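You operate a simulated robot arm through the tools that you are given. There is no shell and no other tool.

You are at the controls of a simulated two-armed robot. One attempt, no reset.

JOB
Form the sheet in the red frame and switch the former off.
Fine: slide in, press the head down and hold it when it shows HOT; pull the slide out at the end.

It is judged by the outcome, as a careful person would: the job done as asked, and still so three seconds after it is handed in. It fails if anything else is knocked over, pushed out of place, dropped, spilled or broken. Flat cloth is picked up by pressing the open fingertips on it (5 to 10 N) and closing them slowly along it; thin cloth reads only 2 to 8 mm in the jaws.

ROBOT AND FRAMES
Two 7-joint arms with fingered hands on one trunk that stands fixed in place. Base frame: the origin is at the foot of the trunk, x ahead of it, y to its left, z up. Lengths are in cm, angles in degrees, forces in N, time in s.
The left shoulder is at [4.2, 16.3, 106.1], the right one opposite. Payload 4 kg a hand.
The TCP of each hand is the grasp point between the finger pads, 3.6 cm short of the fingertips. In the tool frame z runs along the fingers and y along their closing line. Largest opening 12.4 cm; the body of the gripper starts 4.2 cm behind the TCP. The gripper is a hand of 4 fingers: y runs from the thumb to the fingers, the wrist lies at [-1.5, -9.9, -18.9] in the tool frame, and closing takes about 1.5 s.
Orientation is that of the tool frame in the base frame, as [roll, pitch, yaw] about the fixed x, y, z axes, in that order (R = Rz(yaw) Ry(pitch) Rx(roll)). With the fingers straight down and the wrist toward the robot, the tool's x, y and z point along [0, 1, 0], [1, 0, 0] and [0, 0, -1] of the base frame.

CONTROLS
- The arms move only by the tool arm_command. It takes "left_increments", "right_increments" or both (then of equal length, played together; a hand with none holds still); each is a list of rows, each a list of 6 numbers: the shift along the tool's x, y, z in cm, then the turn, a rotation vector about the tool's x, y, z in degrees. In form: [[tx, ty, tz, rx, ry, rz], ...]. A call has 1 to 20 rows; each row shifts and turns the commanded pose from where the row before left it, along the tool's axes as they then stand. "left_gripper" and "right_gripper" are, for a hand that has rows, the opening, from 0 (shut) to 1 (fully open), set as the call begins (left out, the last holds). A row lasts 0.2 s, in which the tool goes at most 5 cm and 8.6 degrees; a call with a longer step from one row to the next is refused whole, and so is a gripper value outside its range. A pose out of reach is approached as far as the arm can. The call stops where the force on the tool passes 40 N (or 10 N more than at its start, if that is more) or the arm is blocked; 0.2 s more then pass. The fingers move at their own pace (about 4.5 cm/s each) and stop on an object; they squeeze with about 33 N. The grip force told is the motor's: it shows also when the fingers shut on nothing. Time passes only in rows, and 0.2 s behind the last, so rows that do not move let the fingers close. It gives the time, the measured TCP pose, the force on the tool (base axes), the opening and the grip force at its end, in the units of the frame above (readings bear some noise), with the torque about the TCP (base axes, N m) and any sound that the robot's microphone picked up, and new pictures: "show" is both (left out), scene, wrist or none (wrist: the cameras of the hands that moved).
- Cameras (640 x 400 px; columns grow to the right, rows downward): "scene" is now at [15.16, -5.4, 130.33]; the picture's right is [-0.54, -0.84, 0.08], its down [-0.29, 0.09, -0.95] and it looks along [0.79, -0.54, -0.30] (base axes); focal length 250 px, centre (320, 200). "left" rides on the left gripper at [-7.5, -8.6, -12.3] in its tool frame; the picture's right is [-0.70, -0.34, 0.63], its down [0.64, -0.68, 0.35] and it looks along [0.32, 0.65, 0.69] (tool axes); focal length 275 px, centre (320, 200). "right" rides on the right gripper at [7.5, -8.6, -12.3] in its tool frame; the picture's right is [-0.70, 0.34, -0.63], its down [-0.65, -0.68, 0.35] and it looks along [-0.32, 0.65, 0.69] (tool axes); focal length 275 px, centre (320, 200). There is no depth. A picture from a camera that has moved, and an enlarged one, comes with that camera's place and axes in the base frame and with its lens. The place of the scene camera against the robot may be out by one fixed shift of up to 2.5 cm in any direction.
- raise_lower(by): slides the trunk up (or, below 0, down) by that many cm; the arms and the scene camera ride with it, the base frame stays. It gives what a move gives, with no picture.
- move_fingers(index, middle, ring, thumb_bend, thumb_turn, hand): sets how far each is bent, from 0 (flat) to 100 (curled in); at 30 the hand is open as for a grip, at 70 the pads meet at the TCP. One left out holds its place. A second passes; each finger stops where it meets its share of the squeeze, and holds until it gets a number again. A gripper value or a shape takes the hand back. It gives what a move gives, with no picture; readings hold the bend of each and the force on the fingers (four entries, about 0 where the hand has none), thumb and palm. thumb_turn goes from beside the hand (0) to across from the fingers (100), as for a grip.
- preshape(shape, hand): the hand has 4 fingers and takes this shape, open, in about a second: jaw (thumb against the fingers, like two jaws); tri (thumb and two fingers); tip (a fingertip pinch); poke (one finger out to press); point (the index stretched); flat (the hand flat); cup (the hand cupped); fist (a fist). The gripper value then closes the fingers along that shape, each until it touches; the sizes above hold for jaw. It gives what a move gives, with no picture.
- aim_head(pan, tilt): turns the head with the scene camera to pan (to the left, within 86 degrees either way) and tilt (down, from -29 to 69), counted from straight ahead of the robot. It gives what a move gives, and a new picture of the scene camera.
- enlarge(camera, box): a new picture of the part [left, top, right, bottom] of that camera's present view, enlarged. It takes no simulated time.
- close_job(): hands the job in; it is judged then, once.

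Places have to be worked out from the pictures, the camera data and where the tool is seen. Open the grippers and draw the arms clear of the work before you hand the job in, unless the task says otherwise.

The tools are called after "Emit:" as a command line: name --argument value ..., lists and objects as JSON in quotes. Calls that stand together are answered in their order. arm_command: Moves the arms, as the interface text tells. Its arguments: {"type":"object","properties":{"left_increments":{"type":"array","items":{"type":"array","items":{"type":"number"}}},"left_gripper":{"type":"number"},"right_increments":{"type":"array","items":{"type":"array","items":{"type":"number"}}},"right_gripper":{"type":"number"},"show":{"type":"string","enum":["both","scene","wrist","none"]}},"required":[]} The other tools are called the same way: raise_lower (by) slides the trunk up or down; preshape (shape, hand) gives the hand a shape; move_fingers (index, middle, ring, thumb_bend, thumb_turn, hand) moves the fingers one by one; aim_head (pan, tilt) turns the head that bears the scene camera; enlarge (camera, box) takes an enlarged picture of a part of a camera's view; close_job () hands the job in.

At the start:

```text
t: 0.0
left_position: [80.07, -2.6, 125.46]
left_orientation: [-179.9, 0.0, 90.1]
left_force: [0.6, 0.5, 0.2]
left_moment: [0.02, -0.01, -0.02]
left_finger_gap: 12.37
left_grip_force: 0.0
left_shape: jaw
left_bend: [30.0, 30.0, 30.0, 30.0, 98.0]
left_finger forces: [0.0, 0.0, 0.0, 0.0, 0.0, 0.1]
right_position: [34.63, -52.99, 133.35]
right_orientation: [179.9, 0.0, 90.0]
right_force: [0.1, 0.1, 0.1]
right_moment: [-0.01, -0.01, -0.02]
right_finger_gap: 12.38
right_grip_force: 0.1
right_shape: jaw
right_bend: [30.0, 30.0, 30.0, 30.0, 98.0]
right_finger forces: [0.0, 0.0, 0.0, 0.0, 0.0, 0.0]
trunk travel left (down, up): [-22.5, 25.3]
head pan, tilt: [-33.0, 9.9]
```

scene: 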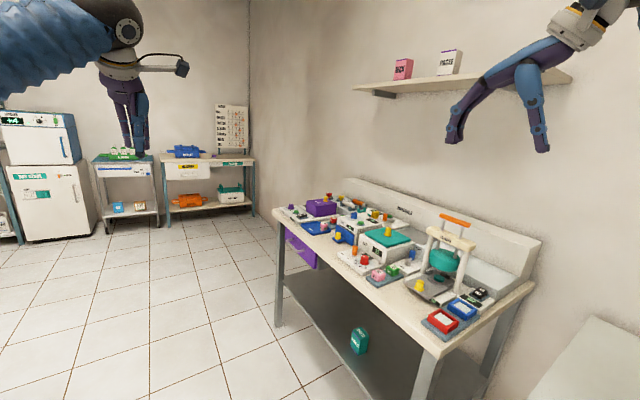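
right: 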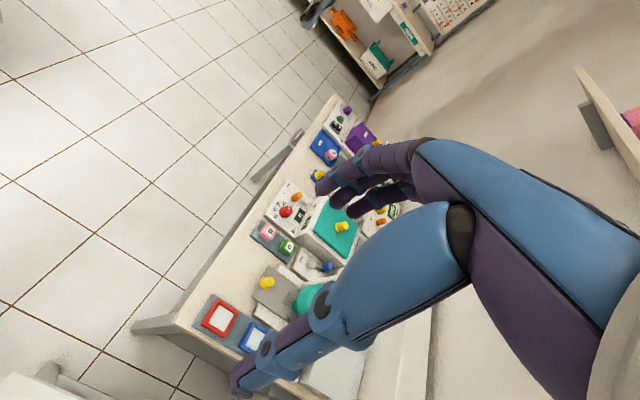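
left: 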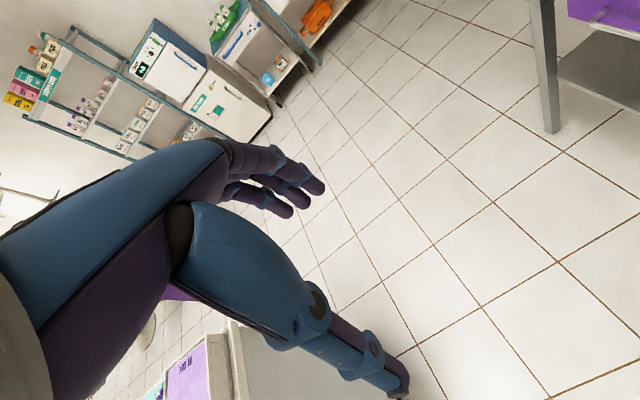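

The bench with the former (orange handle, teal head, red and blue frames) is ahead-right. I'll enlarge that part to read the details before I move.

Emit:
enlarge --camera "scene" --box '[380, 200, 540, 350]'

Emit:
enlarge --camera "scene" --box '[270, 180, 420, 300]'

Emit:
enlarge --camera "right" --box '[180, 200, 360, 380]'

```text
2.67 times, centred on (460, 275) of scene
camera zoom: at [15.16, -5.4, 130.33], right [-0.54, -0.84, 0.08], down [-0.29, 0.09, -0.95], along [0.79, -0.54, -0.3], focal length 667 px, centre (-53, 0)
```

zoom: 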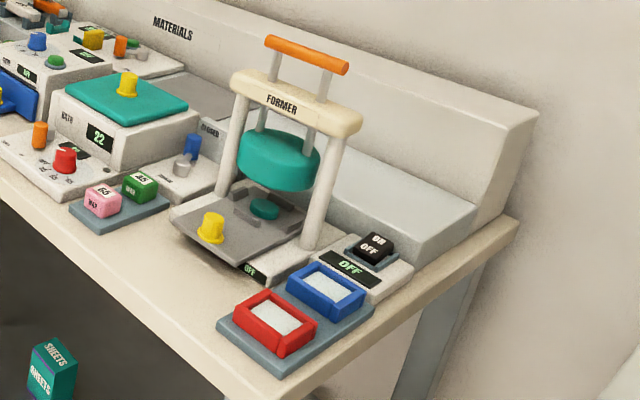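

```text
3.33 times, centred on (345, 240) of scene
camera zoom: at [15.16, -5.4, 130.33], right [-0.54, -0.84, 0.08], down [-0.29, 0.09, -0.95], along [0.79, -0.54, -0.3], focal length 833 px, centre (237, 67)
```

zoom: 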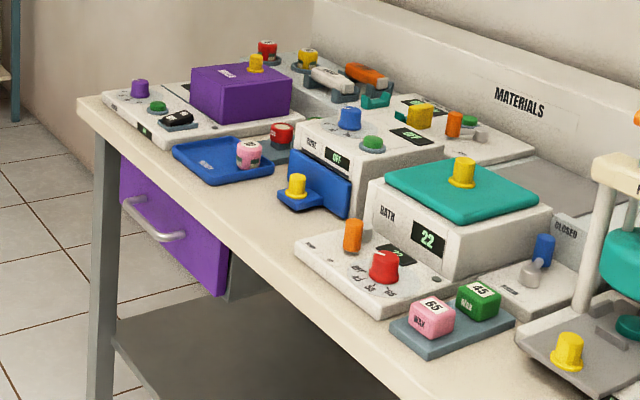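

```text
2.22 times, centred on (270, 290) of right
camera zoom: at [26.07, -45.38, 145.55], right [0.34, -0.7, 0.63], down [-0.68, -0.65, -0.35], along [0.65, -0.32, -0.69], focal length 612 px, centre (431, 0)
```

zoom: 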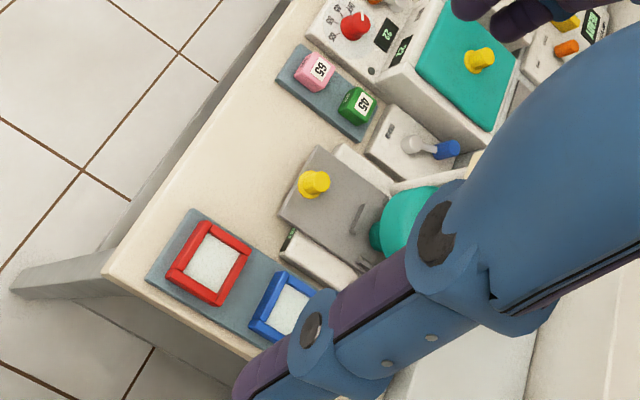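

The former is on the right end of the bench, around y −70. I'll aim the head squarely at it for a more central view.

Emit:
aim_head --pan -62 --tilt 33

```text
t: 0.9
left_position: [80.01, -2.63, 125.36]
left_orientation: [-180.0, 0.0, 90.0]
left_force: [0.6, 0.8, 0.0]
left_moment: [-0.02, -0.01, 0.01]
left_finger_gap: 12.36
left_grip_force: 0.1
left_shape: jaw
left_bend: [30.0, 30.0, 30.0, 30.0, 98.0]
left_finger forces: [0.0, 0.0, 0.1, 0.0, 0.0, 0.0]
right_position: [34.67, -52.84, 133.45]
right_orientation: [-179.9, 0.0, 90.1]
right_force: [-0.8, 0.6, -0.5]
right_moment: [-0.01, -0.01, 0.02]
right_finger_gap: 12.35
right_grip_force: 0.1
right_shape: jaw
right_bend: [30.0, 30.0, 30.0, 30.0, 98.0]
right_finger forces: [0.0, 0.1, 0.1, 0.1, 0.1, 0.1]
trunk travel left (down, up): [-22.5, 25.3]
head pan, tilt: [-62.0, 33.0]
camera scene: at [11.02, -8.2, 127.22], right [-0.87, -0.47, 0.14], down [-0.38, 0.48, -0.79], along [0.31, -0.74, -0.6], focal length 250 px, centre (320, 200)
```

scene: 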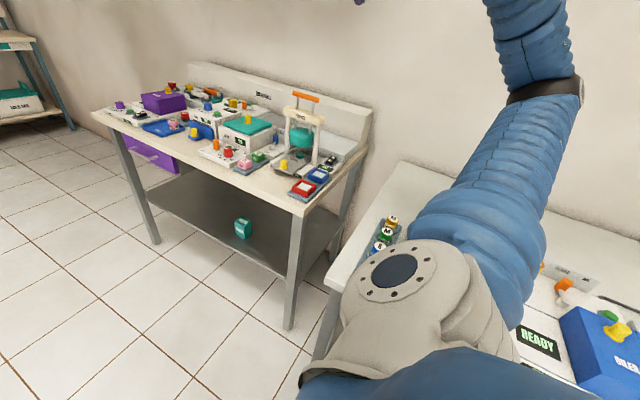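

The former is near the centre of the view now. I'll enlarge it to pick out pixel positions.

Emit:
enlarge --camera "scene" --box '[250, 80, 380, 220]'

Emit:
enlarge --camera "scene" --box '[90, 60, 290, 200]'

```text
2.86 times, centred on (315, 150) of scene
camera zoom: at [11.02, -8.2, 127.22], right [-0.87, -0.47, 0.14], down [-0.38, 0.48, -0.79], along [0.31, -0.74, -0.6], focal length 714 px, centre (334, 343)
```

zoom: 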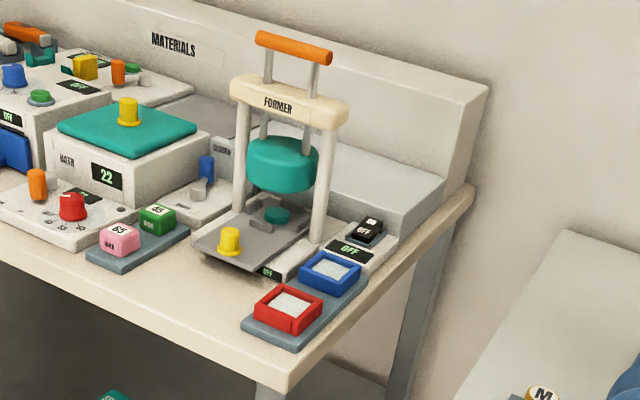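

```text
2.86 times, centred on (190, 130) of scene
camera zoom: at [11.02, -8.2, 127.22], right [-0.87, -0.47, 0.14], down [-0.38, 0.48, -0.79], along [0.31, -0.74, -0.6], focal length 714 px, centre (691, 400)
```

zoom: 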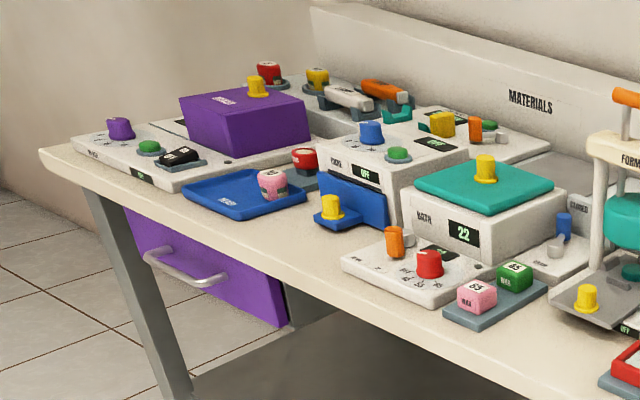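

The front edge of the bench runs along x at about y −62, and the former faces +y, toward the robot. I'll bring the right hand back and turn it about 60° so its wrist camera looks at the former along −y.

Emit:
arm_command --right_increments '[[3.2, 2.5, 1.5, 0, 0, 0], [3.2, 2.5, 1.5, 0, 0, 0], [3.2, 2.5, 1.5, 0, 0, 0], [3.2, 2.5, 1.5, 0, 0, 0], [0, 0, 0, 0, 0, 8.5], [0, 0, 0, 0, 0, 8.5], [0, 0, 0, 0, 0, 8.5], [0, 0, 0, 0, 0, 8.5], [0, 0, 0, 0, 0, 8.5], [0, 0, 0, 0, 0, 8.5], [0, 0, 0, 0, 0, 8.5], [0, 0, 0, 0, 0, 0]]' --show "both"

```text
t: 3.5
left_position: [80.03, -2.74, 125.4]
left_orientation: [-180.0, 0.0, 90.0]
left_force: [0.3, 0.6, -0.4]
left_moment: [0.01, -0.01, -0.01]
left_finger_gap: 12.39
left_grip_force: 0.1
left_shape: jaw
left_bend: [30.0, 30.0, 30.0, 30.0, 98.0]
left_finger forces: [0.1, 0.0, 0.0, 0.1, 0.1, 0.0]
right_position: [44.61, -40.15, 127.31]
right_orientation: [-180.0, 0.1, 30.5]
right_force: [0.8, 0.3, 0.0]
right_moment: [0.03, -0.02, -0.02]
right_finger_gap: 12.39
right_grip_force: 0.1
right_shape: jaw
right_bend: [30.0, 30.0, 30.0, 30.0, 98.0]
right_finger forces: [0.1, 0.1, 0.1, 0.0, 0.0, 0.1]
trunk travel left (down, up): [-22.5, 25.3]
head pan, tilt: [-62.0, 33.0]
camera scene: at [11.0, -8.27, 127.21], right [-0.87, -0.47, 0.13], down [-0.38, 0.48, -0.79], along [0.31, -0.74, -0.6], focal length 250 px, centre (320, 200)
camera right: at [46.75, -28.94, 139.52], right [-0.43, -0.64, 0.63], down [-0.9, 0.26, -0.35], along [0.06, -0.72, -0.69], focal length 275 px, centre (320, 200)
```

scene: 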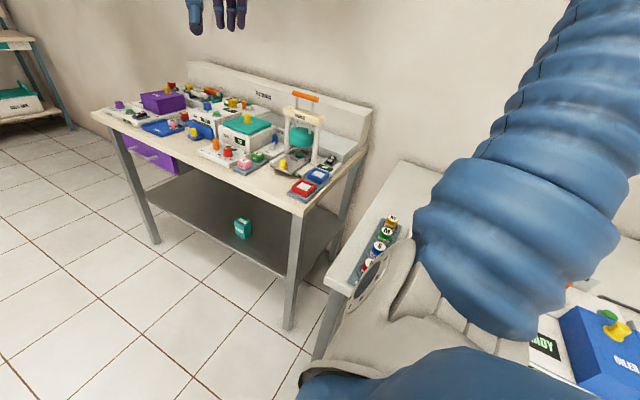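
right: 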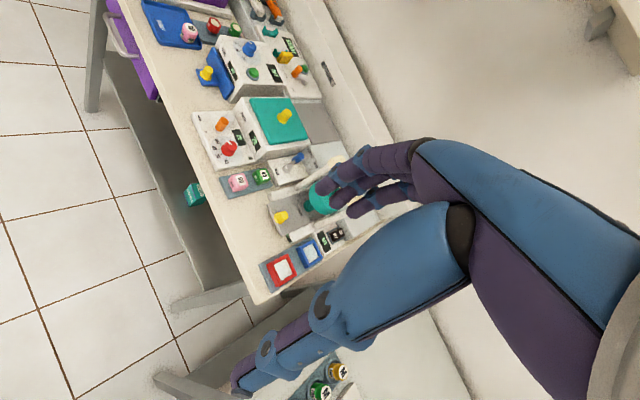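

Combining the views puts the red frame near (40.5, −66, 81.5), the slide knob near (51.5, −71, 84.5) and the head handle near (53, −82, 104). I'll turn the hand to yaw 0 and move above and in front of the former for a closer look.

Emit:
arm_command --right_increments '[[0, 0, 0, 0, 0, 7.6], [0, 0, 0, 0, 0, 7.6], [0, 0, 0, 0, 0, 7.6], [0, 0, 0, 0, 0, 7.6], [0.08, 4.2, 1.9, 0, 0, 0], [0.08, 4.2, 1.9, 0, 0, 0], [0.08, 4.2, 1.9, 0, 0, 0], [0.08, 4.2, 1.9, 0, 0, 0], [0.08, 4.2, 1.9, 0, 0, 0], [0.08, 4.2, 1.9, 0, 0, 0], [0, 0, 0, 0, 0, 0]]' --show "both"

```text
t: 5.9
left_position: [80.13, -2.47, 125.42]
left_orientation: [179.9, 0.1, 90.2]
left_force: [-0.1, -0.1, -0.3]
left_moment: [-0.03, 0.02, 0.0]
left_finger_gap: 12.36
left_grip_force: 0.1
left_shape: jaw
left_bend: [30.0, 30.0, 30.0, 30.0, 98.0]
left_finger forces: [0.1, 0.0, 0.0, 0.0, 0.1, 0.1]
right_position: [45.1, -65.32, 115.94]
right_orientation: [179.9, 0.0, 0.1]
right_force: [-0.9, 0.0, -0.3]
right_moment: [0.04, -0.03, 0.04]
right_finger_gap: 12.38
right_grip_force: 0.0
right_shape: jaw
right_bend: [30.0, 30.0, 30.0, 30.0, 98.0]
right_finger forces: [0.0, 0.0, 0.1, 0.0, 0.0, 0.1]
trunk travel left (down, up): [-22.5, 25.3]
head pan, tilt: [-62.0, 33.0]
camera scene: at [11.01, -8.07, 127.23], right [-0.87, -0.47, 0.14], down [-0.38, 0.48, -0.79], along [0.31, -0.74, -0.6], focal length 250 px, centre (320, 200)
camera right: at [52.67, -56.57, 128.19], right [-0.7, -0.34, 0.63], down [-0.65, 0.68, -0.35], along [-0.31, -0.65, -0.69], focal length 275 px, centre (320, 200)
```

scene: 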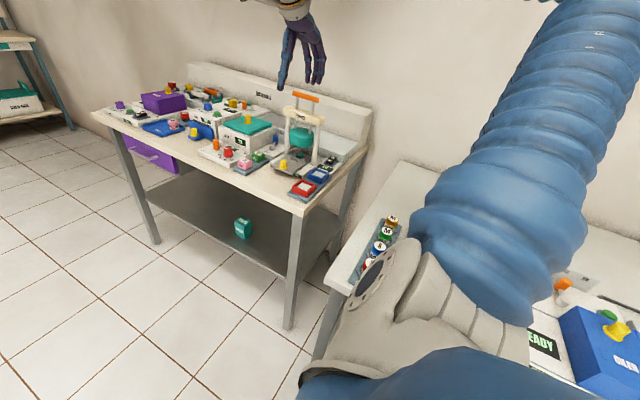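
right: 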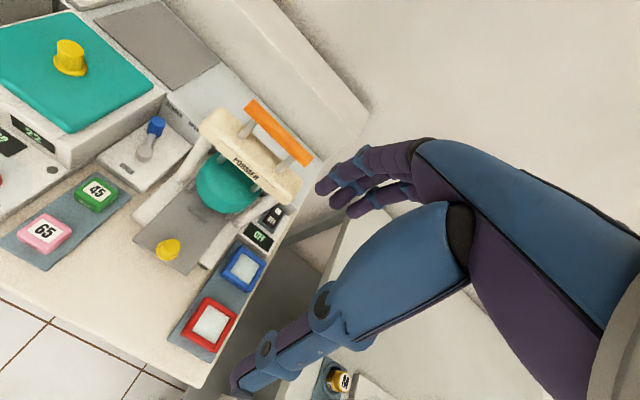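

Good clear view from above. I'll enlarge the former and the frames.

Emit:
enlarge --camera "right" --box '[120, 90, 330, 225]'

Emit:
enlarge --camera "right" --box '[120, 210, 320, 370]'

Emit:
enlarge --camera "scene" --box '[260, 80, 360, 210]'

```text
2.96 times, centred on (225, 158) of right
camera zoom: at [52.67, -56.57, 128.19], right [-0.7, -0.34, 0.63], down [-0.65, 0.68, -0.35], along [-0.31, -0.65, -0.69], focal length 816 px, centre (602, 326)
```

zoom: 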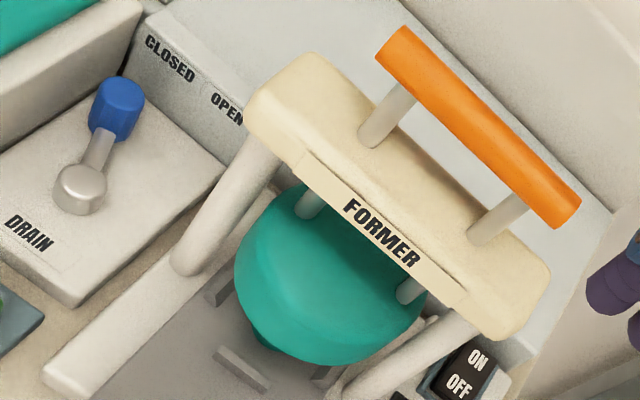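

```text
2.50 times, centred on (220, 290) of right
camera zoom: at [52.67, -56.57, 128.19], right [-0.7, -0.34, 0.63], down [-0.65, 0.68, -0.35], along [-0.31, -0.65, -0.69], focal length 688 px, centre (570, -25)
```

zoom: 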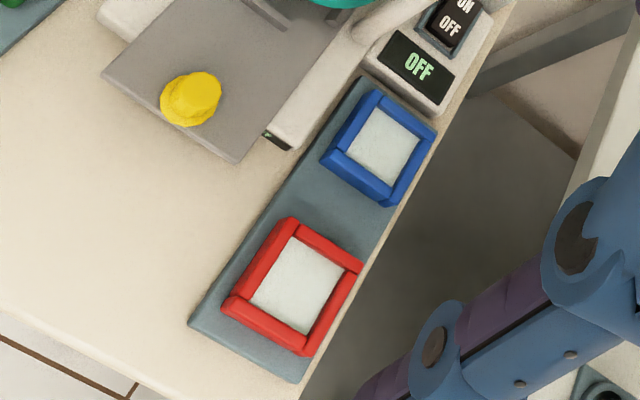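

```text
3.08 times, centred on (310, 145) of scene
camera zoom: at [11.01, -8.07, 127.23], right [-0.87, -0.47, 0.14], down [-0.38, 0.48, -0.79], along [0.31, -0.74, -0.6], focal length 769 px, centre (351, 369)
```

zoom: 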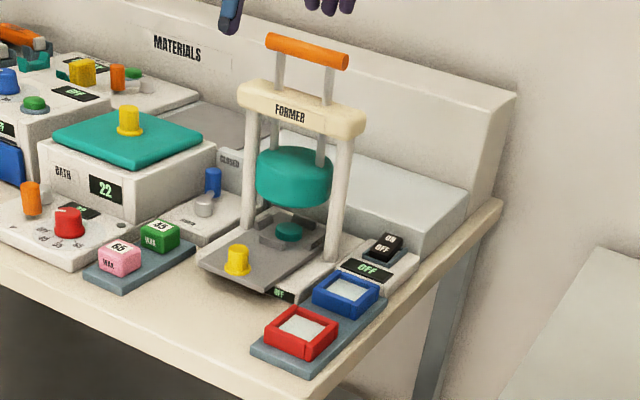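

The slide has a square seat with a small teal mould in it, seemingly near the head. I'll enlarge further to see where the seat sits relative to the head.

Emit:
enlarge --camera "scene" --box '[275, 125, 325, 185]'

Emit:
enlarge --camera "right" --box '[130, 165, 280, 275]'

```text
6.67 times, centred on (300, 155) of scene
camera zoom: at [11.01, -8.07, 127.23], right [-0.87, -0.47, 0.14], down [-0.38, 0.48, -0.79], along [0.31, -0.74, -0.6], focal length 1667 px, centre (453, 500)
```

zoom: 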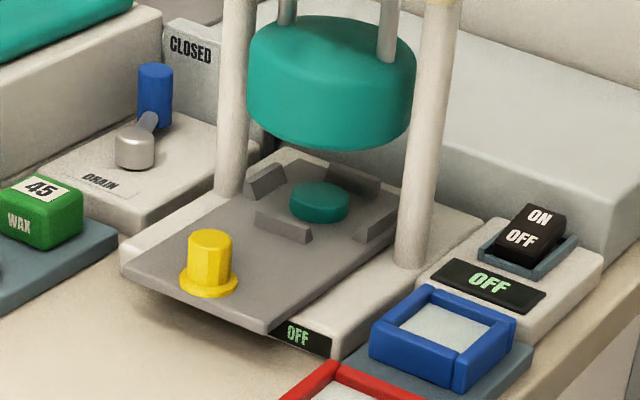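

```text
3.64 times, centred on (205, 220) of right
camera zoom: at [52.67, -56.57, 128.19], right [-0.7, -0.34, 0.63], down [-0.65, 0.68, -0.35], along [-0.31, -0.65, -0.69], focal length 1001 px, centre (738, 127)
```

zoom: 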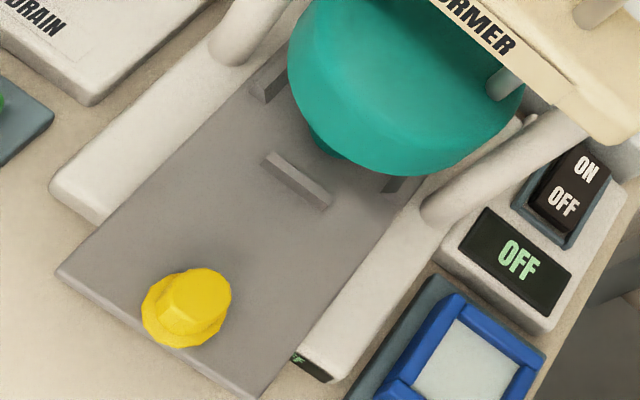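

Magnified, the seat and mould are directly between the posts at about y −81, so the slide is in at present. It must be pulled out by the yellow knob, loaded, and pushed back. I'll shift the hand −12 cm in x for a second close view and triangulate the heights.

Emit:
arm_command --right_increments '[[-4, 0, 0, 0, 0, 0], [-4, 0, 0, 0, 0, 0], [-4, 0, 0, 0, 0, 0], [0, 0, 0, 0, 0, 0], [0, 0, 0, 0, 0, 0]]' --show "wrist"

Emit:
enlarge --camera "right" --box '[70, 60, 280, 200]'

Emit:
enlarge --camera "right" --box '[70, 180, 280, 320]'

```text
t: 7.1
left_position: [79.95, -2.72, 125.45]
left_orientation: [-179.9, -0.1, 90.0]
left_force: [-0.3, 0.2, 0.8]
left_moment: [0.01, -0.03, 0.01]
left_finger_gap: 12.38
left_grip_force: 0.1
left_shape: jaw
left_bend: [30.0, 30.0, 30.0, 30.0, 98.0]
left_finger forces: [0.0, 0.0, 0.0, 0.0, 0.1, 0.0]
right_position: [32.93, -65.28, 115.87]
right_orientation: [180.0, 0.0, 0.2]
right_force: [-0.5, -1.2, 0.1]
right_moment: [-0.04, -0.03, 0.04]
right_finger_gap: 12.38
right_grip_force: 0.0
right_shape: jaw
right_bend: [30.0, 30.0, 30.0, 30.0, 98.0]
right_finger forces: [0.0, 0.0, 0.1, 0.0, 0.0, 0.0]
trunk travel left (down, up): [-22.5, 25.3]
head pan, tilt: [-62.0, 33.0]
camera right: at [40.51, -56.72, 128.13], right [-0.7, -0.34, 0.63], down [-0.65, 0.68, -0.35], along [-0.31, -0.65, -0.69], focal length 275 px, centre (320, 200)
```

right: 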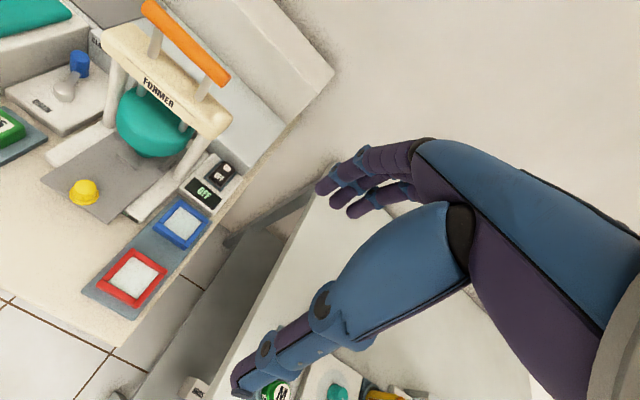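

```text
2.86 times, centred on (175, 130) of right
camera zoom: at [40.51, -56.72, 128.13], right [-0.7, -0.34, 0.63], down [-0.65, 0.68, -0.35], along [-0.31, -0.65, -0.69], focal length 786 px, centre (734, 400)
```

zoom: 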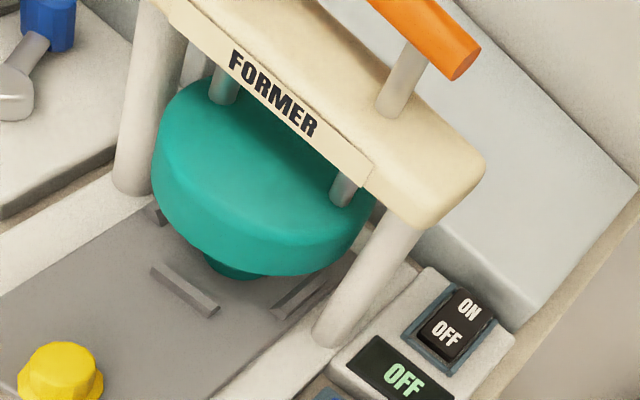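

```text
2.86 times, centred on (175, 250) of right
camera zoom: at [40.51, -56.72, 128.13], right [-0.7, -0.34, 0.63], down [-0.65, 0.68, -0.35], along [-0.31, -0.65, -0.69], focal length 786 px, centre (734, 57)
```

zoom: 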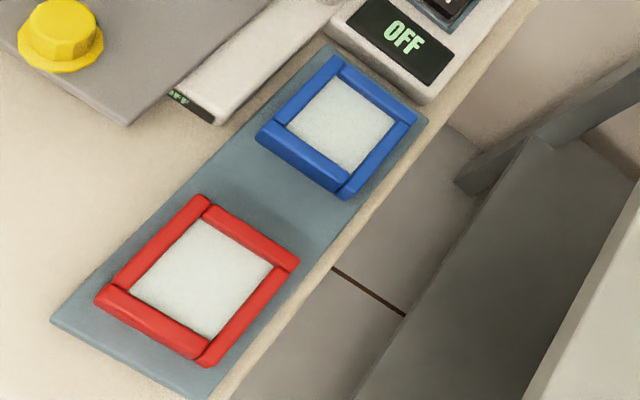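

Triangulated from the wrist camera: red frame centre (39.6, −65.0) with its top near z 84.8 and 5.4 cm square, knob (51, −69.7, 86), handle (51, −80, 107) along x, rocker (40.3, −85.4, 85.7). I'll check the hand's real shape in the scene camera before working close to the former.

Emit:
enlarge --camera "scene" --box '[270, 0, 430, 180]'

Emit:
aim_head --pan -62 --tilt 20

```text
2.22 times, centred on (350, 90) of scene
camera zoom: at [10.94, -8.2, 127.22], right [-0.87, -0.47, 0.13], down [-0.38, 0.48, -0.79], along [0.31, -0.74, -0.6], focal length 556 px, centre (253, 444)
```

zoom: 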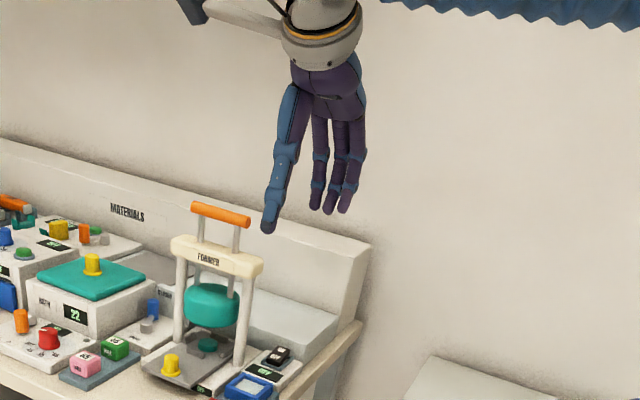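

```text
t: 7.9
left_position: [79.98, -2.61, 125.43]
left_orientation: [180.0, 0.0, 90.1]
left_force: [-0.4, 0.0, -0.2]
left_moment: [0.04, 0.04, -0.01]
left_finger_gap: 12.38
left_grip_force: 0.0
left_shape: jaw
left_bend: [30.0, 30.0, 30.0, 30.0, 98.0]
left_finger forces: [0.0, 0.1, 0.0, 0.0, 0.0, 0.0]
right_position: [33.08, -65.27, 115.9]
right_orientation: [-180.0, 0.0, 0.1]
right_force: [0.1, 0.0, -0.5]
right_moment: [-0.01, 0.0, 0.0]
right_finger_gap: 12.35
right_grip_force: 0.0
right_shape: jaw
right_bend: [30.0, 30.0, 30.0, 30.0, 98.0]
right_finger forces: [0.0, 0.1, 0.0, 0.0, 0.1, 0.1]
trunk travel left (down, up): [-22.5, 25.3]
head pan, tilt: [-62.0, 20.0]
camera scene: at [11.53, -8.56, 129.23], right [-0.87, -0.47, 0.14], down [-0.3, 0.3, -0.9], along [0.38, -0.83, -0.41], focal length 250 px, centre (320, 200)
```

scene: 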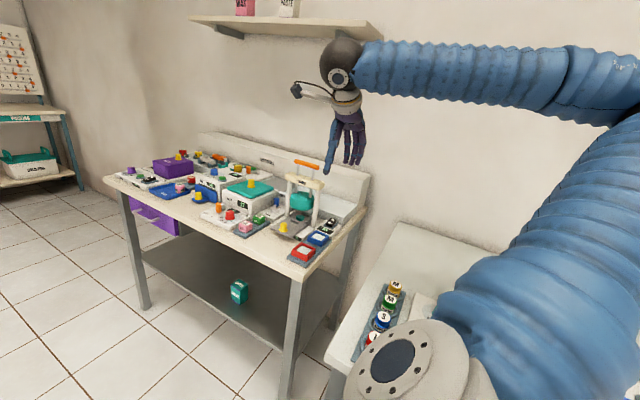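

The hand is a human-type hand with three fingers and a thumb, and its camera arm sits toward +x. I'll move to a pre-grasp in front of and above the yellow knob, half closed and tilted 25° so the knuckles stay clear of the head.

Emit:
arm_command --right_increments '[[3.6, -0.58, 2.74, 0, 0, 0], [3.6, -0.58, 2.74, 0, 0, 0], [3.6, -0.58, 2.74, 0, 0, 0], [3.6, -0.58, 2.74, 0, 0, 0], [3.6, -0.58, 2.74, 0, 0, 0], [0, 0, 0, -8.33, 0, 0], [0, 0, 0, -8.33, 0, 0], [0, 0, 0, -8.33, 0, 0], [0, 0, 0, 0, 0, 0], [0, 0, 0, 0, 0, 0]]' --right_gripper 0.4 --show "both"

Emit:
enlarge --camera "scene" --box '[260, 130, 380, 270]'

```text
t: 10.1
left_position: [80.08, -2.68, 125.46]
left_orientation: [-179.9, -0.1, 90.1]
left_force: [0.6, 0.8, 0.2]
left_moment: [0.02, 0.02, 0.02]
left_finger_gap: 12.34
left_grip_force: 0.1
left_shape: jaw
left_bend: [30.0, 30.0, 30.0, 30.0, 98.0]
left_finger forces: [0.1, 0.0, 0.0, 0.1, 0.0, 0.1]
right_position: [51.12, -62.38, 102.17]
right_orientation: [154.9, 0.0, 0.1]
right_force: [0.7, 0.1, -0.5]
right_moment: [0.02, 0.02, -0.02]
right_finger_gap: 4.99
right_grip_force: 0.0
right_shape: jaw
right_bend: [46.0, 50.0, 48.0, 59.0, 100.0]
right_finger forces: [0.0, 0.1, 0.0, 0.0, 0.0, 0.0]
trunk travel left (down, up): [-22.5, 25.3]
head pan, tilt: [-62.0, 20.0]
camera scene: at [11.56, -8.54, 129.23], right [-0.87, -0.47, 0.14], down [-0.3, 0.3, -0.9], along [0.38, -0.83, -0.41], focal length 250 px, centre (320, 200)
camera right: at [58.71, -49.36, 109.59], right [-0.7, -0.04, 0.72], down [-0.65, 0.47, -0.6], along [-0.31, -0.88, -0.35], focal length 275 px, centre (320, 200)
```

scene: 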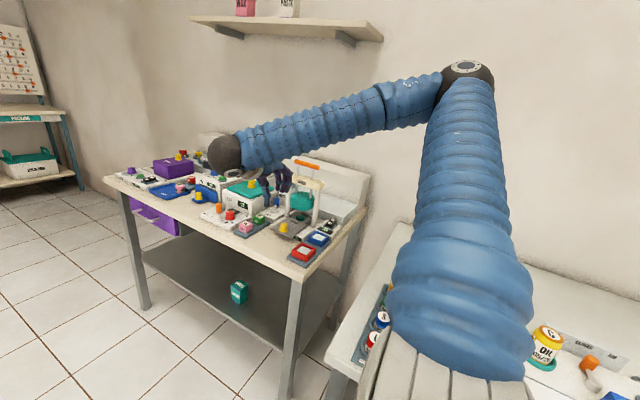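
right: 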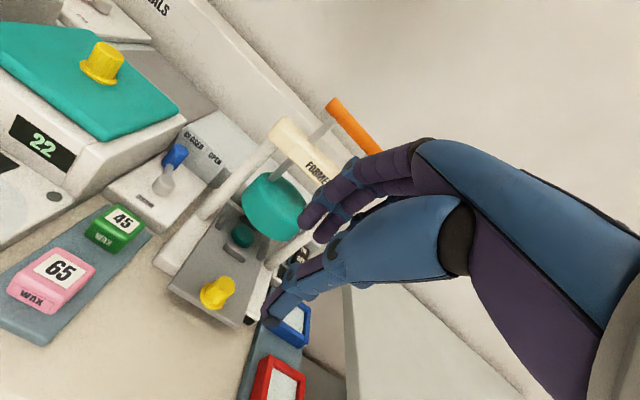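

```text
2.86 times, centred on (320, 200) of scene
camera zoom: at [11.56, -8.54, 129.23], right [-0.87, -0.47, 0.14], down [-0.3, 0.3, -0.9], along [0.38, -0.83, -0.41], focal length 714 px, centre (320, 200)
```

zoom: 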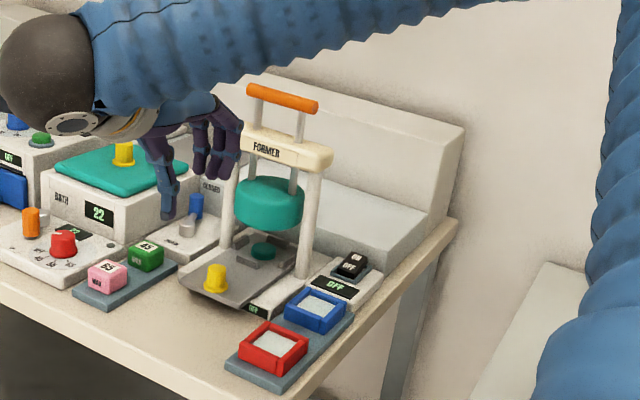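

The knob checks out at (51.1, −69.7, 86) from this new view. I'll advance 10 of the 15 cm along the tool axis, then check before the final approach.

Emit:
arm_command --right_increments '[[0, 0, 2.5, 0, 0, 0], [0, 0, 2.5, 0, 0, 0], [0, 0, 2.5, 0, 0, 0], [0, 0, 2.5, 0, 0, 0], [0, 0, 0, 0, 0, 0]]' --show "wrist"

Emit:
enlarge --camera "scene" --box '[270, 150, 340, 250]'

Emit:
enlarge --camera "right" --box '[200, 120, 420, 380]'

```text
t: 11.3
left_position: [80.03, -2.52, 125.53]
left_orientation: [180.0, 0.0, 90.1]
left_force: [-0.9, 0.3, -0.1]
left_moment: [-0.04, -0.01, 0.02]
left_finger_gap: 12.36
left_grip_force: 0.0
left_shape: jaw
left_bend: [30.0, 30.0, 30.0, 30.0, 98.0]
left_finger forces: [0.0, 0.0, 0.1, 0.0, 0.1, 0.0]
right_position: [51.12, -66.5, 93.12]
right_orientation: [154.9, 0.0, 0.1]
right_force: [0.7, -0.1, -0.1]
right_moment: [-0.03, -0.02, -0.02]
right_finger_gap: 4.99
right_grip_force: 0.0
right_shape: jaw
right_bend: [46.0, 50.0, 48.0, 59.0, 100.0]
right_finger forces: [0.0, 0.0, 0.1, 0.0, 0.1, 0.0]
trunk travel left (down, up): [-22.5, 25.3]
head pan, tilt: [-62.0, 20.0]
camera right: at [58.65, -53.61, 100.69], right [-0.7, -0.04, 0.72], down [-0.65, 0.47, -0.6], along [-0.31, -0.88, -0.35], focal length 275 px, centre (320, 200)
```

right: 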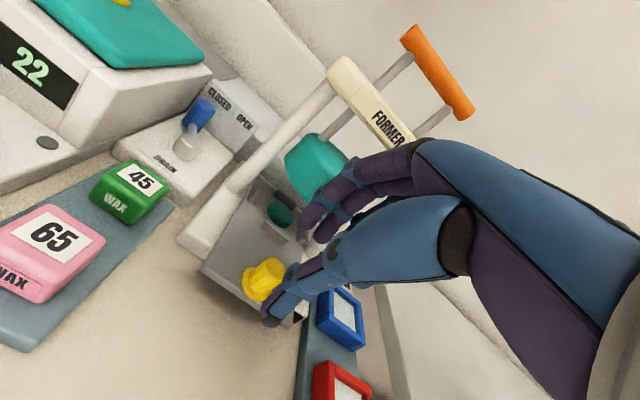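

```text
4.00 times, centred on (305, 200) of scene
camera zoom: at [11.51, -8.47, 129.25], right [-0.87, -0.47, 0.14], down [-0.3, 0.3, -0.9], along [0.38, -0.83, -0.41], focal length 1000 px, centre (380, 200)
```

zoom: 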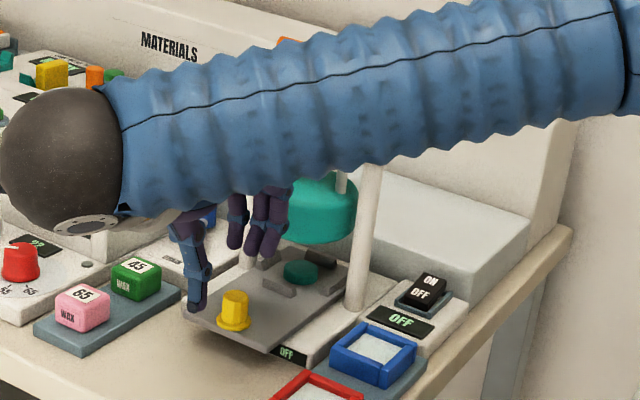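

```text
1.54 times, centred on (310, 250) of right
camera zoom: at [58.65, -53.61, 100.69], right [-0.7, -0.04, 0.72], down [-0.65, 0.47, -0.6], along [-0.31, -0.88, -0.35], focal length 424 px, centre (335, 123)
```

zoom: 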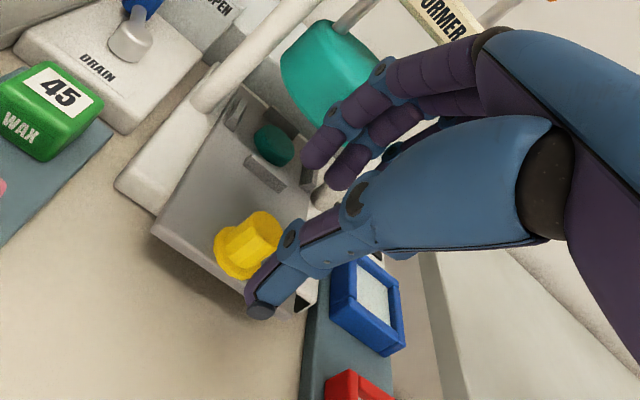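

The thumb and fingers straddle the knob, but at 25° the thumb would sit too low. I'll reduce the tilt to 10°, centre over the knob, and descend slowly.

Emit:
arm_command --right_increments '[[0, 0, 0, 7.5, 0, 0], [0, 0, 0, 7.5, 0, 0], [0, 1.95, 0, 0, 0, 0], [0, 0, 1.6, 0, 0, 0], [0, 0, 1.6, 0, 0, 0], [0, 0, 1.5, 0, 0, 0], [0, 0, 0, 0, 0, 0]]' --show "wrist"

Emit:
enlarge --camera "right" --box '[200, 120, 420, 380]'

Emit:
enlarge --camera "scene" --box '[270, 150, 340, 250]'

```text
t: 12.9
left_position: [80.03, -2.64, 125.39]
left_orientation: [180.0, 0.0, 90.0]
left_force: [0.4, 0.2, -0.5]
left_moment: [-0.02, -0.04, 0.0]
left_finger_gap: 12.38
left_grip_force: 0.0
left_shape: jaw
left_bend: [30.0, 30.0, 30.0, 30.0, 98.0]
left_finger forces: [0.0, 0.1, 0.0, 0.0, 0.0, 0.1]
right_position: [51.15, -69.29, 88.87]
right_orientation: [170.0, 0.0, 0.1]
right_force: [-0.3, 4.3, 0.9]
right_moment: [-0.23, -0.04, -0.1]
right_finger_gap: 4.89
right_grip_force: 0.1
right_shape: jaw
right_bend: [46.0, 51.0, 48.0, 59.0, 100.0]
right_finger forces: [0.1, 4.9, 0.1, 0.1, 0.0, 0.0]
trunk travel left (down, up): [-22.5, 25.3]
head pan, tilt: [-62.0, 20.0]
camera right: at [58.62, -58.66, 99.44], right [-0.7, -0.22, 0.68], down [-0.65, 0.61, -0.46], along [-0.31, -0.76, -0.57], focal length 275 px, centre (320, 200)
```

right: 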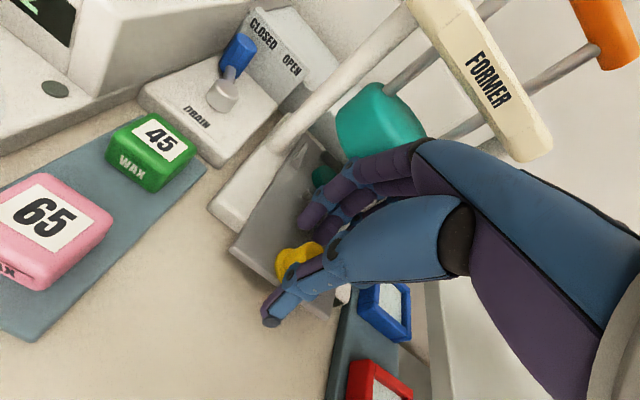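

```text
1.54 times, centred on (310, 250) of right
camera zoom: at [58.62, -58.66, 99.44], right [-0.7, -0.22, 0.68], down [-0.65, 0.61, -0.46], along [-0.31, -0.76, -0.57], focal length 424 px, centre (335, 123)
```

zoom: 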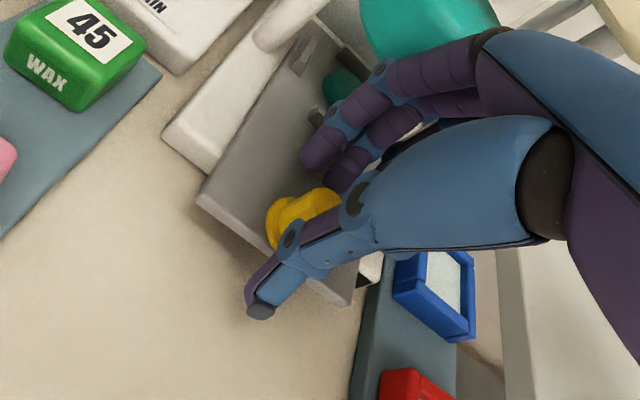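

```text
4.00 times, centred on (305, 200) of scene
camera zoom: at [11.51, -8.51, 129.24], right [-0.87, -0.47, 0.14], down [-0.3, 0.3, -0.9], along [0.38, -0.83, -0.41], focal length 1000 px, centre (380, 200)
```

zoom: 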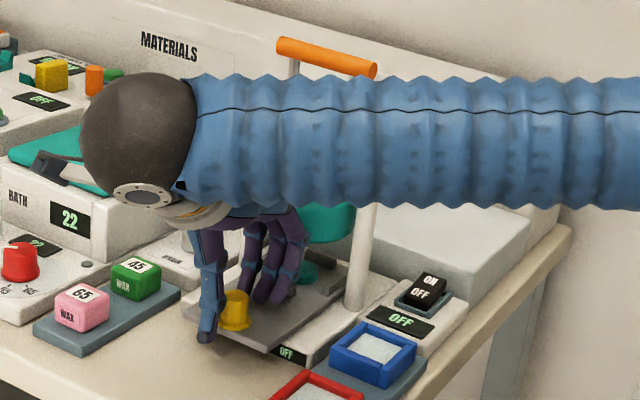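

The middle finger's back reads 4.9 N toward +y, so it is touching the front of the head. I'll back off 0.7 cm toward +y and close on the knob.

Emit:
arm_command --right_increments '[[0, -0.7, 0, 0, 0, 0], [0, 0, 0, 0, 0, 0]]' --right_gripper 0.4 --show "none"

Emit:
arm_command --right_increments '[[0, 0, 0, 0, 0, 0], [0, 0, 0, 0, 0, 0], [0, 0, 0, 0, 0, 0], [0, 0, 0, 0, 0, 0], [0, 0, 0, 0, 0, 0]]' --right_gripper 0.12 --show "wrist"

Emit:
enlarge --camera "right" --box '[200, 120, 420, 380]'

```text
t: 13.5
left_position: [80.11, -2.59, 125.48]
left_orientation: [-180.0, 0.0, 90.0]
left_force: [-0.1, -0.5, -0.2]
left_moment: [0.02, 0.01, -0.05]
left_finger_gap: 12.35
left_grip_force: 0.0
left_shape: jaw
left_bend: [30.0, 30.0, 30.0, 30.0, 98.0]
left_finger forces: [0.0, 0.0, 0.0, 0.0, 0.0, 0.0]
right_position: [51.26, -68.71, 88.73]
right_orientation: [170.0, 0.0, 0.1]
right_force: [-0.8, 0.8, 0.1]
right_moment: [0.01, 0.01, -0.01]
right_finger_gap: 4.98
right_grip_force: 0.1
right_shape: jaw
right_bend: [46.0, 50.0, 48.0, 59.0, 100.0]
right_finger forces: [0.0, 0.0, 0.0, 0.0, 0.0, 0.0]
trunk travel left (down, up): [-22.5, 25.3]
head pan, tilt: [-62.0, 20.0]
```

```text
t: 14.7
left_position: [80.16, -2.56, 125.42]
left_orientation: [-179.9, 0.0, 90.1]
left_force: [0.1, 0.7, -0.2]
left_moment: [0.0, -0.02, 0.01]
left_finger_gap: 12.37
left_grip_force: 0.1
left_shape: jaw
left_bend: [30.0, 30.0, 30.0, 30.0, 98.0]
left_finger forces: [0.0, 0.0, 0.0, 0.0, 0.0, 0.0]
right_position: [51.19, -68.63, 88.72]
right_orientation: [170.0, 0.0, 0.1]
right_force: [9.6, 1.1, 2.9]
right_moment: [-0.26, -0.18, 0.14]
right_finger_gap: 1.18
right_grip_force: 33.0
right_shape: jaw
right_bend: [71.0, 59.0, 70.0, 68.0, 100.0]
right_finger forces: [17.1, 16.0, 0.0, 0.0, 31.5, 0.0]
trunk travel left (down, up): [-22.5, 25.3]
head pan, tilt: [-62.0, 20.0]
camera right: at [58.73, -57.99, 99.31], right [-0.7, -0.22, 0.68], down [-0.65, 0.61, -0.46], along [-0.31, -0.76, -0.57], focal length 275 px, centre (320, 200)
```

right: 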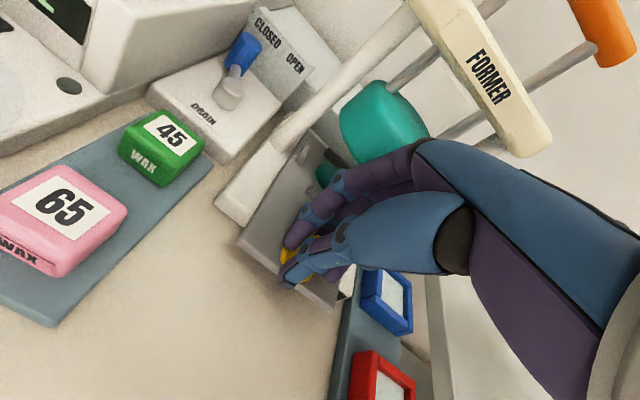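

```text
1.54 times, centred on (310, 250) of right
camera zoom: at [58.73, -57.99, 99.31], right [-0.7, -0.22, 0.68], down [-0.65, 0.61, -0.46], along [-0.31, -0.76, -0.57], focal length 424 px, centre (335, 123)
```

zoom: 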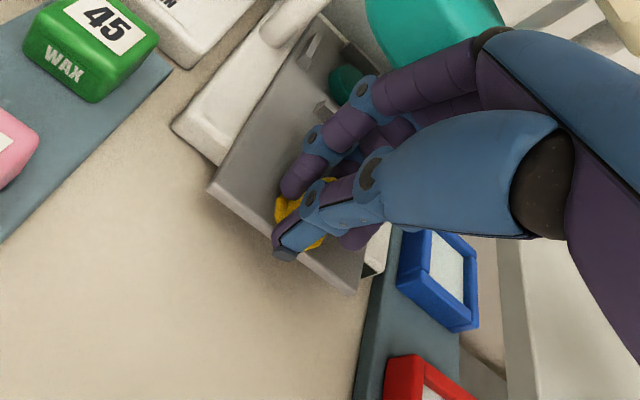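

The knob is gripped between thumb, index and middle. I'll pull the slide straight out toward +y in small steps, watching the force.

Emit:
arm_command --right_increments '[[0, -0.985, -0.174, 0, 0, 0], [0, -0.985, -0.174, 0, 0, 0], [0, -0.985, -0.174, 0, 0, 0], [0, -0.985, -0.174, 0, 0, 0], [0, 0, 0, 0, 0, 0]]' --show "wrist"

Emit:
enlarge --camera "scene" --box '[270, 150, 340, 250]'

```text
t: 15.7
left_position: [80.04, -2.62, 125.44]
left_orientation: [-179.9, 0.1, 89.9]
left_force: [0.2, -0.8, 0.3]
left_moment: [0.01, -0.03, 0.0]
left_finger_gap: 12.38
left_grip_force: 0.0
left_shape: jaw
left_bend: [30.0, 30.0, 30.0, 30.0, 98.0]
left_finger forces: [0.0, 0.0, 0.1, 0.1, 0.0, 0.0]
right_position: [51.25, -65.46, 88.7]
right_orientation: [169.7, -0.1, 0.1]
right_force: [12.6, -0.6, 18.8]
right_moment: [-0.55, -0.23, 0.22]
right_finger_gap: 0.97
right_grip_force: 32.9
right_shape: jaw
right_bend: [71.0, 58.0, 70.0, 73.0, 100.0]
right_finger forces: [19.2, 17.8, 0.0, 0.1, 40.7, 0.0]
right hand out of reach, approached as far as the arm can: row 4
trunk travel left (down, up): [-22.5, 25.3]
head pan, tilt: [-62.0, 20.0]
stopped in row 5 (right hand): the force on the tool passed its limit at 48 N (the readings are from after the stop); the commanded pose is now the measured one
camera right: at [58.69, -54.85, 99.2], right [-0.7, -0.22, 0.68], down [-0.64, 0.61, -0.46], along [-0.31, -0.76, -0.57], focal length 275 px, centre (320, 200)
```

right: 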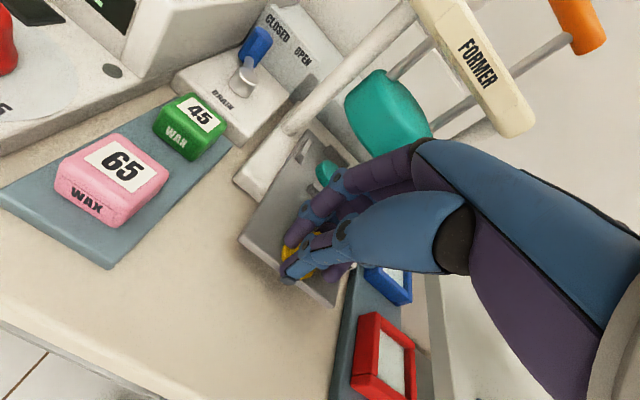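

```text
4.00 times, centred on (305, 200) of scene
camera zoom: at [11.56, -8.5, 129.24], right [-0.87, -0.47, 0.14], down [-0.3, 0.3, -0.9], along [0.38, -0.83, -0.41], focal length 1000 px, centre (380, 200)
```

zoom: 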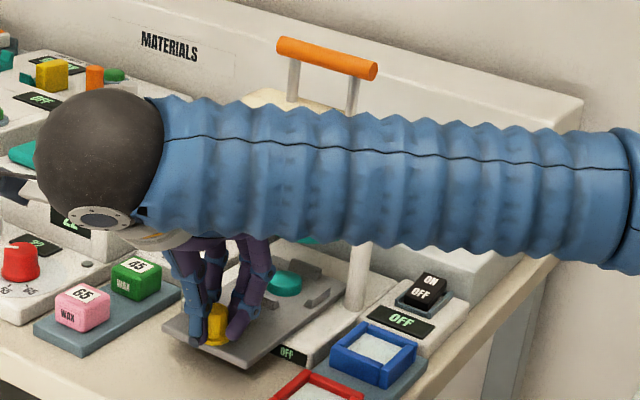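

The slide came out about 3 cm, but the arm ran to a joint or reach limit at this yaw, so the forces rose. I'll open the fingers, turn the hand about the vertical at the knob to a more natural yaw near 30°, and regrip.

Emit:
arm_command --right_increments '[[0, 0, 0, 0, 0, 0], [0, 0, 0, 0, 0, 0], [0, 0, 0, 0, 0, 0], [0, 0, 0, 0, 0, 0]]' --right_gripper 0.35 --show "wrist"

Emit:
enlarge --camera "scene" --box '[270, 150, 340, 250]'

```text
t: 16.7
left_position: [80.04, -2.59, 125.4]
left_orientation: [180.0, 0.1, 90.0]
left_force: [-0.3, -0.3, 0.9]
left_moment: [-0.01, -0.01, 0.01]
left_finger_gap: 12.39
left_grip_force: 0.0
left_shape: jaw
left_bend: [30.0, 30.0, 30.0, 30.0, 98.0]
left_finger forces: [0.0, 0.1, 0.1, 0.0, 0.0, 0.1]
right_position: [51.01, -65.49, 88.48]
right_orientation: [169.9, 0.2, 0.0]
right_force: [0.6, 0.6, 0.8]
right_moment: [0.0, -0.01, 0.01]
right_finger_gap: 4.3
right_grip_force: 0.1
right_shape: jaw
right_bend: [49.0, 52.0, 51.0, 60.0, 100.0]
right_finger forces: [0.0, 0.1, 0.0, 0.0, 0.0, 0.1]
trunk travel left (down, up): [-22.5, 25.3]
head pan, tilt: [-62.0, 20.0]
camera right: at [58.59, -54.87, 98.93], right [-0.69, -0.22, 0.69], down [-0.65, 0.61, -0.46], along [-0.32, -0.76, -0.57], focal length 275 px, centre (320, 200)
```

right: 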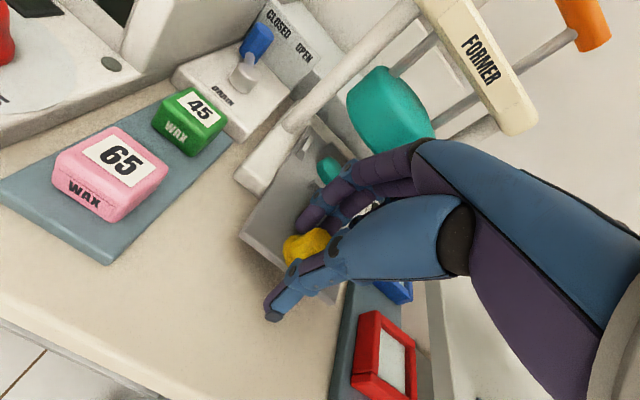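

```text
4.00 times, centred on (305, 200) of scene
camera zoom: at [11.51, -8.58, 129.23], right [-0.87, -0.47, 0.14], down [-0.3, 0.3, -0.9], along [0.38, -0.83, -0.41], focal length 1000 px, centre (380, 200)
```

zoom: 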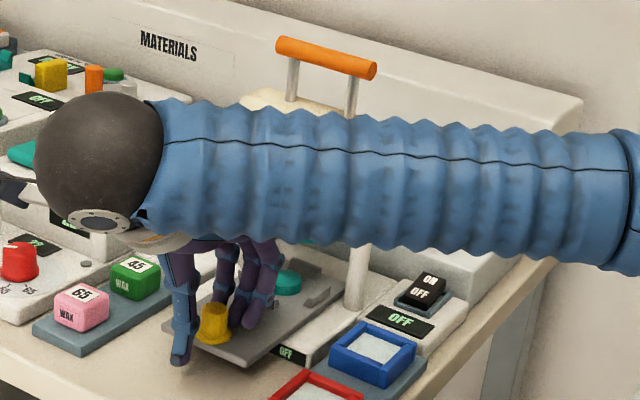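

The fingers are clear of the knob. I'll rotate about the vertical by +30° and shift slightly to keep the knob centred.

Emit:
arm_command --right_increments '[[0, 0, 0.0, 0, 1.3, -7.4], [0, 0, 0, 0, 1.3, -7.4], [0, 0, 0, 0, 1.3, -7.4], [0, 0, 0, 0, 1.3, -7.4], [-0.5, 0.3, 0, 0, 0, 0], [0, 0, 0, 0, 0, 0]]' --show "wrist"

Emit:
enlarge --camera "scene" --box '[270, 150, 340, 250]'

Emit:
enlarge --camera "right" --box '[200, 120, 420, 380]'

```text
t: 18.1
left_position: [80.11, -2.6, 125.38]
left_orientation: [179.9, 0.0, 90.0]
left_force: [1.2, 0.3, -0.1]
left_moment: [0.0, 0.0, 0.0]
left_finger_gap: 12.36
left_grip_force: 0.1
left_shape: jaw
left_bend: [30.0, 30.0, 30.0, 30.0, 98.0]
left_finger forces: [0.0, 0.0, 0.0, 0.1, 0.1, 0.1]
right_position: [50.78, -65.92, 88.48]
right_orientation: [169.9, 0.3, 30.2]
right_force: [0.3, 0.0, -0.8]
right_moment: [0.01, -0.01, 0.01]
right_finger_gap: 4.3
right_grip_force: 0.0
right_shape: jaw
right_bend: [49.0, 52.0, 51.0, 60.0, 100.0]
right_finger forces: [0.0, 0.0, 0.0, 0.0, 0.1, 0.1]
trunk travel left (down, up): [-22.5, 25.3]
head pan, tilt: [-62.0, 20.0]
camera right: at [51.98, -53.02, 99.01], right [-0.49, -0.54, 0.69], down [-0.87, 0.2, -0.46], along [0.11, -0.82, -0.57], focal length 275 px, centre (320, 200)
```

right: 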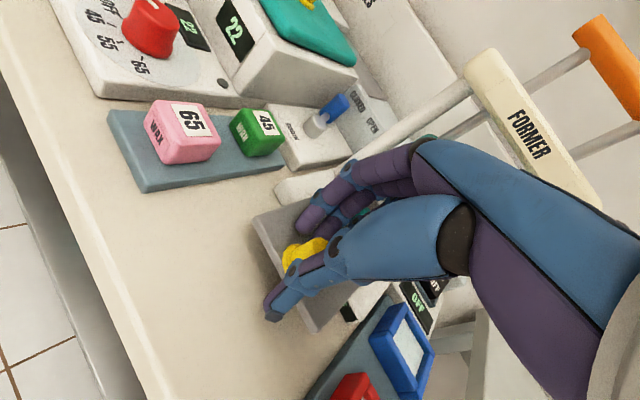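

```text
4.00 times, centred on (305, 200) of scene
camera zoom: at [11.52, -8.56, 129.23], right [-0.87, -0.47, 0.14], down [-0.3, 0.3, -0.9], along [0.38, -0.83, -0.41], focal length 1000 px, centre (380, 200)
```

zoom: 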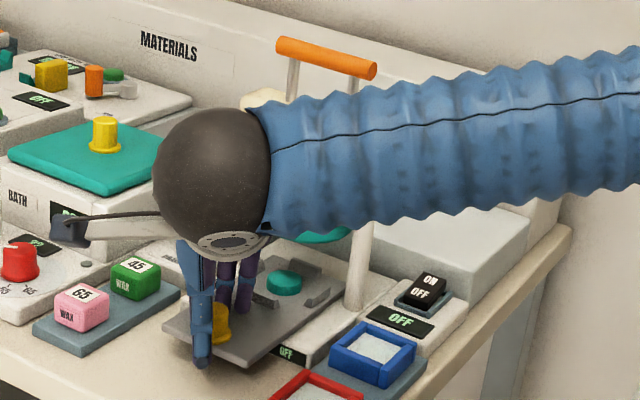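

```text
1.54 times, centred on (310, 250) of right
camera zoom: at [51.98, -53.02, 99.01], right [-0.49, -0.54, 0.69], down [-0.87, 0.2, -0.46], along [0.11, -0.82, -0.57], focal length 424 px, centre (335, 123)
```

zoom: 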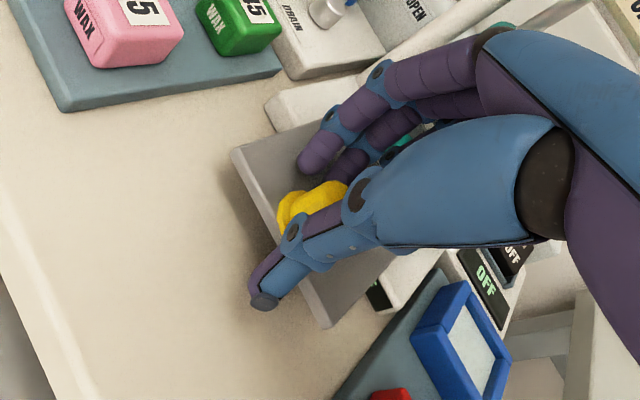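

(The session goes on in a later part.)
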